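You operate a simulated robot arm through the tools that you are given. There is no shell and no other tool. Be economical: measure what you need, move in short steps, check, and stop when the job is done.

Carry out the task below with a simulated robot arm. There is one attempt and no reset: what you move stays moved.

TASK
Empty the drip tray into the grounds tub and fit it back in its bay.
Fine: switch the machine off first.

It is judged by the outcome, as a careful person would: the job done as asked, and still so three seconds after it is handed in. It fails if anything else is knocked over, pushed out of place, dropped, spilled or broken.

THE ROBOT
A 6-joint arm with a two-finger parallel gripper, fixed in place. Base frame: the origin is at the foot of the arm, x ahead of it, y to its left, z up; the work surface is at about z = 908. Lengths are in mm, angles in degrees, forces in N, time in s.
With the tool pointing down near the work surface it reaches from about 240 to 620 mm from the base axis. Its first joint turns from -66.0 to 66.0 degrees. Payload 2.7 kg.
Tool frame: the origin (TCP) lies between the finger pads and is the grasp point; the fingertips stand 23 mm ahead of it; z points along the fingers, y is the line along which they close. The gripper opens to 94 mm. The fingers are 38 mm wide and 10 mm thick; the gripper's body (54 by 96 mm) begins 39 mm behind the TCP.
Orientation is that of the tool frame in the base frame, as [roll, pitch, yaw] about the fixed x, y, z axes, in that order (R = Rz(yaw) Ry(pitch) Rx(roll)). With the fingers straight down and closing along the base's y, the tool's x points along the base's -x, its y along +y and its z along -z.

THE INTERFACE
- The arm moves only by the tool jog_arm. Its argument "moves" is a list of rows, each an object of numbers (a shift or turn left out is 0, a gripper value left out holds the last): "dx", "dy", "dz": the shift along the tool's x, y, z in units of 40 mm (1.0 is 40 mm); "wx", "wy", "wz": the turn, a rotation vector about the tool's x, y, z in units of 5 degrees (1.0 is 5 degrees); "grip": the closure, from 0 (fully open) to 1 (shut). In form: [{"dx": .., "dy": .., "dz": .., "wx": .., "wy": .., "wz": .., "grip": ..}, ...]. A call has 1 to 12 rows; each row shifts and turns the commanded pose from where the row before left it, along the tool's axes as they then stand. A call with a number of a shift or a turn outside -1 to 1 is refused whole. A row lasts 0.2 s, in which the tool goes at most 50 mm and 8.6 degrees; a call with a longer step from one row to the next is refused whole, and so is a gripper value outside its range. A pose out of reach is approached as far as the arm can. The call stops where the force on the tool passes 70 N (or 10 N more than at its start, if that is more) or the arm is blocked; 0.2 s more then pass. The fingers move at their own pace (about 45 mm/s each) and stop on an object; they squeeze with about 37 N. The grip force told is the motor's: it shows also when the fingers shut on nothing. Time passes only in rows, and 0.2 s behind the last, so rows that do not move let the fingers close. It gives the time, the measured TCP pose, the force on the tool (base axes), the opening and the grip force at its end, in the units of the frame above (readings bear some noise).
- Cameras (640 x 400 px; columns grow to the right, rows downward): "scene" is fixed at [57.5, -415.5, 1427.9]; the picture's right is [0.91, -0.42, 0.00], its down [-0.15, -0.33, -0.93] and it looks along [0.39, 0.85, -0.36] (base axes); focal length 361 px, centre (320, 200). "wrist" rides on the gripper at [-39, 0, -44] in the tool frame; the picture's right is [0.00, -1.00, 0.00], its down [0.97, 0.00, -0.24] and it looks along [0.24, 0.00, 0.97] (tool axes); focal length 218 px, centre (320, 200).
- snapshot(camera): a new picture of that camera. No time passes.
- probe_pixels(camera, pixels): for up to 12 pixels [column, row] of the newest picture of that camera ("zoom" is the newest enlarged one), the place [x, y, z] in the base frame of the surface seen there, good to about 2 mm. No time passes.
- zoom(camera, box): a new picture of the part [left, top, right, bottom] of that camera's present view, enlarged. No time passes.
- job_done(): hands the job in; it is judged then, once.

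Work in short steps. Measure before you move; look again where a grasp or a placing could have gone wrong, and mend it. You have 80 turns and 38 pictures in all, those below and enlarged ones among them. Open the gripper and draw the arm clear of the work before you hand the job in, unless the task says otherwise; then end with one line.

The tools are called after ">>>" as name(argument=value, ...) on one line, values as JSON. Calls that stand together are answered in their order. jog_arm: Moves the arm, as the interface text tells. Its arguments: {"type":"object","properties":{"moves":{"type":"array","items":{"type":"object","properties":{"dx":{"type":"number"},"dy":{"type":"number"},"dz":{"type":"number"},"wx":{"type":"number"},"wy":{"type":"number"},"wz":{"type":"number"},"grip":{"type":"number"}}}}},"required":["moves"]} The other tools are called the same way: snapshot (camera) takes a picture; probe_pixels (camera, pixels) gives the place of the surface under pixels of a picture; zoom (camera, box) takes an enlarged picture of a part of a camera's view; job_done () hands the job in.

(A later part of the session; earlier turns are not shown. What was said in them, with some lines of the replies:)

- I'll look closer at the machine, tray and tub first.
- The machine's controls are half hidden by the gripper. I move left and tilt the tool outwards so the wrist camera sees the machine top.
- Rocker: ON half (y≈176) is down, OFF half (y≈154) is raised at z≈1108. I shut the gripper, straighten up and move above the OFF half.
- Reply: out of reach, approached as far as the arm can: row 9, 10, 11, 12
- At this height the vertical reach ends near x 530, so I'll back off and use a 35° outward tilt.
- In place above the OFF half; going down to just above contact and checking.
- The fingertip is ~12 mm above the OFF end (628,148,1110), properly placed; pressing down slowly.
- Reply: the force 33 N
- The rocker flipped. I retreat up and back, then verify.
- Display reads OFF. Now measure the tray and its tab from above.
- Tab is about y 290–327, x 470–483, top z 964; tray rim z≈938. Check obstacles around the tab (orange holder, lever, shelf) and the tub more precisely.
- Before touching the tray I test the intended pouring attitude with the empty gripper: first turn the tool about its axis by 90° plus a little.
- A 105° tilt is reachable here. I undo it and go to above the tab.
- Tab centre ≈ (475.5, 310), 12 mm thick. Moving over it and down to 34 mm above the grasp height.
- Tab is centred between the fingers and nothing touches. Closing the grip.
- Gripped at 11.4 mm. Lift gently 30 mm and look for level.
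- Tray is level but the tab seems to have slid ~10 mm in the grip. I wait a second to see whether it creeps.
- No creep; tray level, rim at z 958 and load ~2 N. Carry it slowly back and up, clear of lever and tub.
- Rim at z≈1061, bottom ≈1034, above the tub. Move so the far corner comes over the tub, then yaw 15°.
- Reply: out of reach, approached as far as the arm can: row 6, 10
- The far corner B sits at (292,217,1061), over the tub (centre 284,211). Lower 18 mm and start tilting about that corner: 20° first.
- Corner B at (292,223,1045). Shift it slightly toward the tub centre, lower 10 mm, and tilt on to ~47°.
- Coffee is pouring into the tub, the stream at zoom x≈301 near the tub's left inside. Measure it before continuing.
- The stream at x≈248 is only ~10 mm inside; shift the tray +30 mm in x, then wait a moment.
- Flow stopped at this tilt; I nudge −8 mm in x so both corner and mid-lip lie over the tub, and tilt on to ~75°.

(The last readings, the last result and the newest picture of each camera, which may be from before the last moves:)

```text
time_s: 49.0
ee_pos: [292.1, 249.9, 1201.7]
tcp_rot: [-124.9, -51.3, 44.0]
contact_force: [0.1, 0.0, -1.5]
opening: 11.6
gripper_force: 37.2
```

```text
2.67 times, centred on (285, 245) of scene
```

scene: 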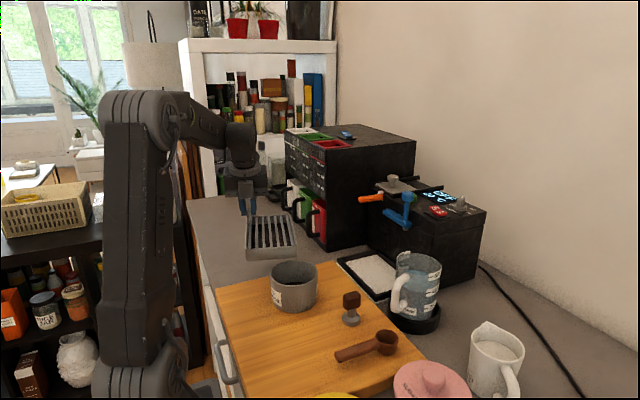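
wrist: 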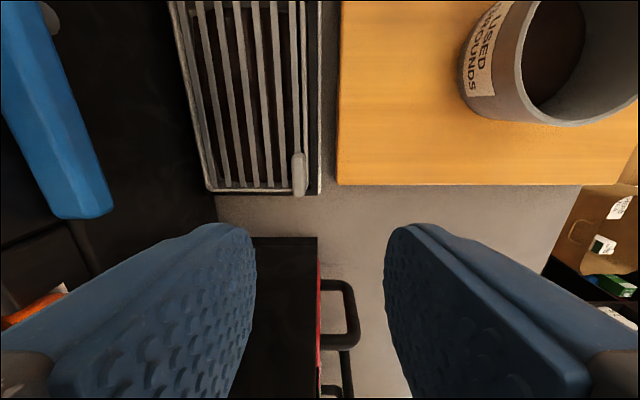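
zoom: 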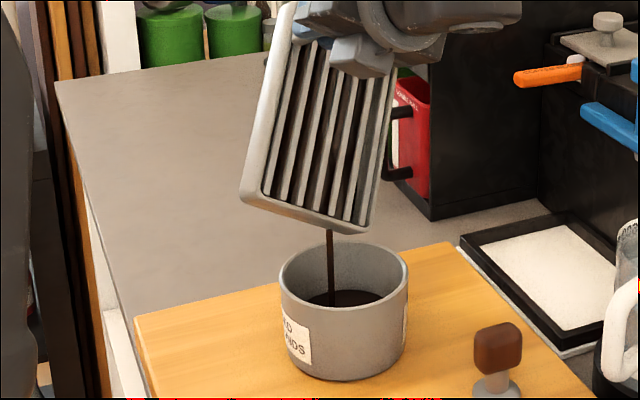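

Stream lands mid-tub. Continue tilting to ~105° about the same corner, then dwell.

>>> jog_arm(moves=[{}, {"dx": -0.013, "dy": 0.0277, "dz": -0.1849, "wx": 0.289, "wy": 0.4055, "wz": 0.0405}, {"dx": -0.013, "dy": 0.0277, "dz": -0.1849, "wx": 0.289, "wy": 0.4055, "wz": 0.0405}, {"dx": -0.013, "dy": 0.0277, "dz": -0.1849, "wx": 0.289, "wy": 0.4055, "wz": 0.0405}, {"dx": -0.013, "dy": 0.0277, "dz": -0.1849, "wx": 0.289, "wy": 0.4055, "wz": 0.0405}, {"dx": -0.013, "dy": 0.0277, "dz": -0.1849, "wx": 0.289, "wy": 0.4055, "wz": 0.0405}, {"dx": -0.013, "dy": 0.0277, "dz": -0.1849, "wx": 0.289, "wy": 0.4055, "wz": 0.0405}, {"dx": -0.013, "dy": 0.0277, "dz": -0.1849, "wx": 0.289, "wy": 0.4055, "wz": 0.0405}, {"dx": -0.013, "dy": 0.0277, "dz": -0.1849, "wx": 0.289, "wy": 0.4055, "wz": 0.0405}])

>>> zoom(camera="scene", box=[220, 170, 350, 320])

```text
time_s: 51.0
ee_pos: [312.7, 195.1, 1204.8]
tcp_rot: [-91.8, -54.9, 17.3]
contact_force: [-0.1, 0.1, -1.3]
opening: 11.7
gripper_force: 36.6
```

```text
2.67 times, centred on (285, 245) of scene
```

zoom: 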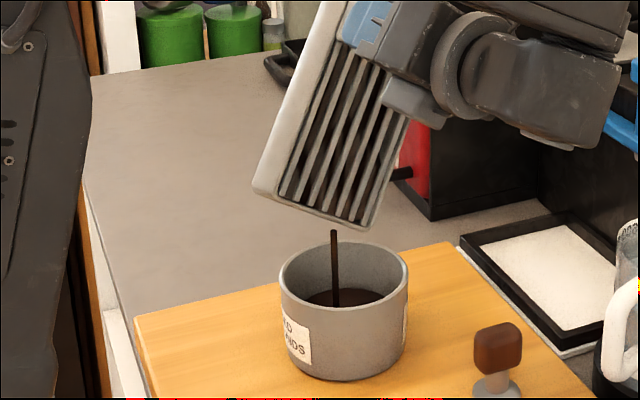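

>>> jog_arm(moves=[{"dx": -0.013, "dy": 0.0277, "dz": -0.1849, "wx": 0.289, "wy": 0.4055, "wz": 0.0405}, {"dx": -0.013, "dy": 0.0277, "dz": -0.1849, "wx": 0.289, "wy": 0.4055, "wz": 0.0405}, {"dx": -0.013, "dy": 0.0277, "dz": -0.1849, "wx": 0.289, "wy": 0.4055, "wz": 0.0405}, {"dx": -0.013, "dy": 0.0277, "dz": -0.1849, "wx": 0.289, "wy": 0.4055, "wz": 0.0405}, {"dx": -0.013, "dy": 0.0277, "dz": -0.1849, "wx": 0.289, "wy": 0.4055, "wz": 0.0405}, {"dx": -0.013, "dy": 0.0277, "dz": -0.1849, "wx": 0.289, "wy": 0.4055, "wz": 0.0405}, {"dx": -0.013, "dy": 0.0277, "dz": -0.1849, "wx": 0.289, "wy": 0.4055, "wz": 0.0405}, {"dx": -0.013, "dy": 0.0277, "dz": -0.1849, "wx": 0.289, "wy": 0.4055, "wz": 0.0405}, {"dx": -0.013, "dy": 0.0277, "dz": -0.1849, "wx": 0.289, "wy": 0.4055, "wz": 0.0405}, {}, {}, {}])

>>> jog_arm(moves=[{}, {}, {}, {}, {}, {}, {}, {}, {}, {}])

>>> zoom(camera="scene", box=[220, 170, 350, 320])

```text
time_s: 53.6
ee_pos: [339.0, 156.3, 1189.4]
tcp_rot: [-57.6, -47.9, -10.1]
contact_force: [0.8, 0.6, -1.7]
opening: 11.3
gripper_force: 36.7
out of reach, approached as far as the arm can: row 9
```

```text
time_s: 55.8
ee_pos: [338.3, 155.6, 1188.7]
tcp_rot: [-57.6, -48.0, -10.1]
contact_force: [0.5, 0.7, -1.6]
opening: 11.4
gripper_force: 37.3
```

```text
2.67 times, centred on (285, 245) of scene
```

zoom: 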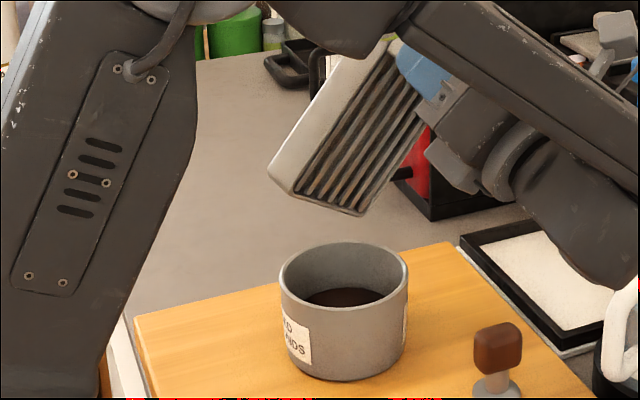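

Tray is empty, no stream. Raise 30 mm and tilt back to level about the same corner.

>>> jog_arm(moves=[{"dx": 0.557, "dy": -0.424, "dz": 0.269}, {"dx": 0.0061, "dy": -0.0415, "dz": 0.3725, "wx": -0.578, "wy": -0.811, "wz": -0.081}, {"dx": 0.0061, "dy": -0.0415, "dz": 0.3725, "wx": -0.578, "wy": -0.811, "wz": -0.081}, {"dx": 0.0061, "dy": -0.0415, "dz": 0.3725, "wx": -0.578, "wy": -0.811, "wz": -0.081}, {"dx": 0.0061, "dy": -0.0415, "dz": 0.3725, "wx": -0.578, "wy": -0.811, "wz": -0.081}, {"dx": 0.0061, "dy": -0.0415, "dz": 0.3725, "wx": -0.578, "wy": -0.811, "wz": -0.081}, {"dx": 0.0061, "dy": -0.0415, "dz": 0.3725, "wx": -0.578, "wy": -0.811, "wz": -0.081}, {"dx": 0.0061, "dy": -0.0415, "dz": 0.3725, "wx": -0.578, "wy": -0.811, "wz": -0.081}, {"dx": 0.0061, "dy": -0.0415, "dz": 0.3725, "wx": -0.578, "wy": -0.811, "wz": -0.081}, {"dx": 0.0061, "dy": -0.0415, "dz": 0.3725, "wx": -0.578, "wy": -0.811, "wz": -0.081}, {"dx": 0.0061, "dy": -0.0415, "dz": 0.3725, "wx": -0.578, "wy": -0.811, "wz": -0.081}])

>>> jog_arm(moves=[{"dx": 0.0061, "dy": -0.0415, "dz": 0.3725, "wx": -0.578, "wy": -0.811, "wz": -0.081}, {"dx": 0.0061, "dy": -0.0415, "dz": 0.3725, "wx": -0.578, "wy": -0.811, "wz": -0.081}, {"dx": 0.0061, "dy": -0.0415, "dz": 0.3725, "wx": -0.578, "wy": -0.811, "wz": -0.081}, {"dx": 0.0061, "dy": -0.0415, "dz": 0.3725, "wx": -0.578, "wy": -0.811, "wz": -0.081}, {"dx": 0.0061, "dy": -0.0415, "dz": 0.3725, "wx": -0.578, "wy": -0.811, "wz": -0.081}, {"dx": 0.0061, "dy": -0.0415, "dz": 0.3725, "wx": -0.578, "wy": -0.811, "wz": -0.081}, {"dx": 0.0061, "dy": -0.0415, "dz": 0.3725, "wx": -0.578, "wy": -0.811, "wz": -0.081}])

```text
time_s: 58.2
ee_pos: [286.6, 289.9, 1228.6]
tcp_rot: [-135.3, -47.7, 51.8]
contact_force: [-1.1, -0.5, -1.7]
opening: 11.5
gripper_force: 37.1
```

```text
time_s: 59.8
ee_pos: [259.0, 364.9, 1162.6]
tcp_rot: [-167.8, -23.9, 71.3]
contact_force: [-0.6, 0.5, -1.7]
opening: 11.3
gripper_force: 37.1
```

>>> jog_arm(moves=[{"wx": -0.578, "wy": -0.811, "wz": -0.081}, {"wx": -0.578, "wy": -0.811, "wz": -0.081}, {"wx": -0.578, "wy": -0.811, "wz": -0.081}, {"wx": -0.578, "wy": -0.811, "wz": -0.081}, {"wx": 0.07, "wz": -0.5}, {"wx": 0.07, "wz": -0.5}, {"wx": 0.07, "wz": -0.5}, {"wx": 0.07, "wz": -0.5}, {"wx": 0.07, "wz": -0.5}, {"wx": 0.07, "wz": -0.5}])

```text
time_s: 62.0
ee_pos: [258.5, 365.5, 1160.6]
tcp_rot: [179.7, -7.9, 90.1]
contact_force: [-0.5, -0.7, -1.9]
opening: 11.3
gripper_force: 36.7
```

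>>> jog_arm(moves=[{"dx": -0.338, "dy": 0.378, "dz": 0.253}, {"dx": -0.338, "dy": 0.378, "dz": 0.253}, {"dx": -0.338, "dy": 0.378, "dz": 0.253}, {"dx": -0.338, "dy": 0.378, "dz": 0.253}, {"dx": -0.338, "dy": 0.378, "dz": 0.253}, {"dy": 0.5, "dz": 0.3, "dx": -0.042}, {"dy": 0.5, "dz": 0.3, "dx": -0.042}, {"dy": 0.5, "dz": 0.3, "dx": -0.042}, {"dy": 0.5, "dz": 0.3, "dx": -0.042}, {"dy": 0.5, "dz": 0.3, "dx": -0.042}, {"dy": 0.5, "dz": 0.3, "dx": -0.042}])

>>> zoom(camera="scene", box=[330, 220, 430, 300])

```text
time_s: 64.4
ee_pos: [453.8, 305.2, 1028.4]
tcp_rot: [179.5, -8.0, 90.0]
contact_force: [1.0, -0.7, -1.6]
opening: 11.4
gripper_force: 36.4
```

```text
5.00 times, centred on (380, 260) of scene
```

zoom: 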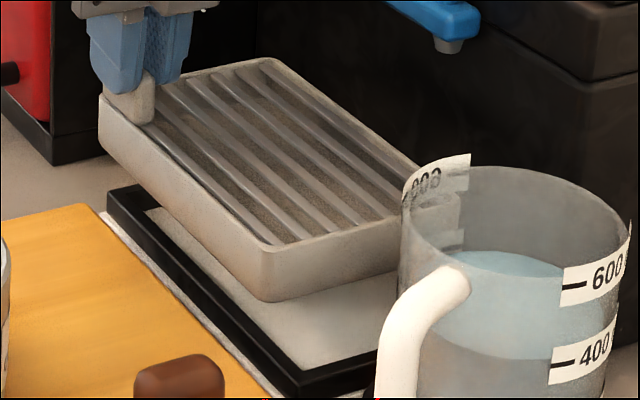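

Tray is dry and empty. Measure its corners and the bay's inner edges.

>>> probe_pixels(camera="zoom", pixels=[[265, 60], [380, 135], [265, 244], [180, 182], [102, 98], [110, 190], [300, 385], [120, 215], [150, 212], [302, 365], [335, 355], [220, 270]])

>>> probe_pixels(camera="zoom", pixels=[[165, 165], [265, 295], [215, 265], [265, 250], [415, 163], [150, 90], [250, 325], [230, 340], [240, 332]])

```text
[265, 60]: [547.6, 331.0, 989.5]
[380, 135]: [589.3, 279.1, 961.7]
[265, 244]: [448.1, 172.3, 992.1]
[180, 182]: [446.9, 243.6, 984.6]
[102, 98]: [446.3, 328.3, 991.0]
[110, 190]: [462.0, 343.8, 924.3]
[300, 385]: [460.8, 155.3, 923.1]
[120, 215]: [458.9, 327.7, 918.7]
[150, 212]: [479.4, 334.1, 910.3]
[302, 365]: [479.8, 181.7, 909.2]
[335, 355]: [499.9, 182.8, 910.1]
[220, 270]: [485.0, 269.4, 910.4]
```

```text
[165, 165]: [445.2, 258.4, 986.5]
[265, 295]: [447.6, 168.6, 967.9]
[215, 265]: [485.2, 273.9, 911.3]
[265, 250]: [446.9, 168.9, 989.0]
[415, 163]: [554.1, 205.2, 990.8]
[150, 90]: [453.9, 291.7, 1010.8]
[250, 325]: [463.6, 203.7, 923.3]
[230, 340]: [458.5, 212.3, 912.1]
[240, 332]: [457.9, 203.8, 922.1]
```

Tray-to-gripper relation is unchanged and level. Move to x 475.5 above the bay and lower it gently.

>>> jog_arm(moves=[{"dy": 0.27}, {"dy": 0.27}, {"dz": 0.38, "dx": -0.053}, {"dz": 0.387, "dx": -0.055}, {}, {"dz": 0.124, "dx": -0.017}, {"dz": 0.124, "dx": -0.017}, {"dz": 0.062, "dx": -0.009}])

```text
time_s: 66.2
ee_pos: [476.6, 304.3, 986.5]
tcp_rot: [179.7, -7.9, 90.0]
contact_force: [-0.5, 0.5, -1.2]
opening: 11.4
gripper_force: 36.9
```

>>> jog_arm(moves=[{"dz": 0.062, "dx": -0.009}, {"dz": 0.062, "dx": -0.009}, {"dz": 0.062, "dx": -0.009}, {"dz": 0.05, "dx": -0.007}])

>>> zoom(camera="scene", box=[330, 220, 430, 300])

```text
time_s: 67.2
ee_pos: [477.1, 305.5, 979.7]
tcp_rot: [179.6, -7.9, 90.2]
contact_force: [-1.9, 1.1, 7.9]
opening: 11.5
gripper_force: 37.0
```

```text
5.00 times, centred on (380, 260) of scene
```

zoom: 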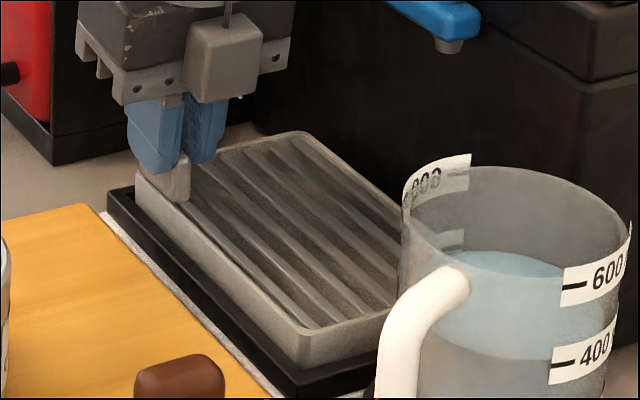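

>>> probe_pixels(camera="zoom", pixels=[[300, 134], [375, 190], [302, 327], [215, 258], [140, 178], [185, 195], [320, 375], [120, 195], [290, 345], [245, 335], [240, 137], [355, 318]])

```text
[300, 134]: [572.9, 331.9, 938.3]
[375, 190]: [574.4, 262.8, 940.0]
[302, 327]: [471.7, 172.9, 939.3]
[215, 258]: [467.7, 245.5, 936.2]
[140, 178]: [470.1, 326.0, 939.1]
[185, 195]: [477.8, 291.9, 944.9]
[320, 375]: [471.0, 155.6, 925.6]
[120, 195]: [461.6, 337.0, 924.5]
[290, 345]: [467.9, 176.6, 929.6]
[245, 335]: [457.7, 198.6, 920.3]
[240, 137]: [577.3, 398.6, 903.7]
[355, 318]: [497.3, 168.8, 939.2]
```

Rim is at 938–940, matching the original 936–938. Press 2 mm more, then open.

>>> jog_arm(moves=[{"dz": 0.05, "dx": -0.007}, {}, {"dz": -0.05, "dx": 0.007}, {"grip": 0.8}, {"grip": 0.55}, {}, {}])

```text
time_s: 68.8
ee_pos: [477.1, 304.9, 975.5]
tcp_rot: [179.6, -7.8, 90.0]
contact_force: [-0.8, -0.1, -0.1]
opening: 42.3
gripper_force: 0.0
```

Released. Withdraw straight up, then back, and verify.

>>> jog_arm(moves=[{"dz": -0.5, "dx": 0.07}, {"dz": -0.99, "dx": 0.139}, {"dz": -0.99, "dx": 0.139}, {"dz": -0.99, "dx": 0.139}, {"dy": -1}, {"dy": -1}, {"dy": -1, "grip": 0}, {}])

>>> zoom(camera="scene", box=[330, 220, 430, 300])

```text
time_s: 70.6
ee_pos: [355.2, 307.1, 1116.3]
tcp_rot: [179.7, -8.1, 89.9]
contact_force: [0.2, -0.2, -0.2]
opening: 94.0
gripper_force: 0.1
```

```text
5.00 times, centred on (380, 260) of scene
```

zoom: 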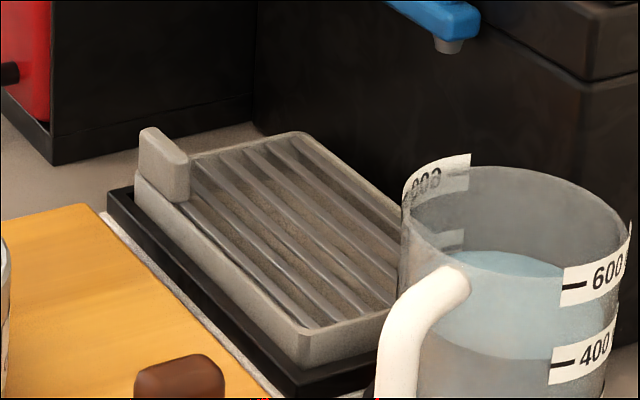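

>>> probe_pixels(camera="zoom", pixels=[[300, 134], [375, 190], [302, 327], [215, 258], [150, 130], [165, 145], [355, 318], [345, 165], [250, 245], [250, 280]])

>>> snapshot(camera="scene")

```text
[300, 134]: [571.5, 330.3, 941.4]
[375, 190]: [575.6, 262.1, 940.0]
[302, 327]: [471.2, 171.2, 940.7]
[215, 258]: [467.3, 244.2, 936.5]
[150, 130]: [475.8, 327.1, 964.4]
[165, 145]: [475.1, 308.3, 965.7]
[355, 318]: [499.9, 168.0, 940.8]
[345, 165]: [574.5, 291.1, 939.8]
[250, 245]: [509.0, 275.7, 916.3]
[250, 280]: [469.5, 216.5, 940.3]
```

```text
1 pictures are left
```

scene: 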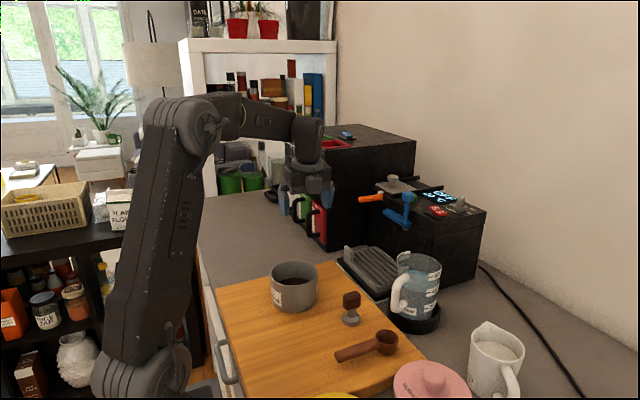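

The tab top reads z≈965 (964 at the start) and the rim is level at about 940. The display shows OFF, the board is clean and the arm is clear, so I hand in.

>>> job_done()

```text
The job is handed in.
```

I switched the machine off at its rocker switch, emptied the drip tray into the grounds tub without spilling, and fitted the tray back in its bay.
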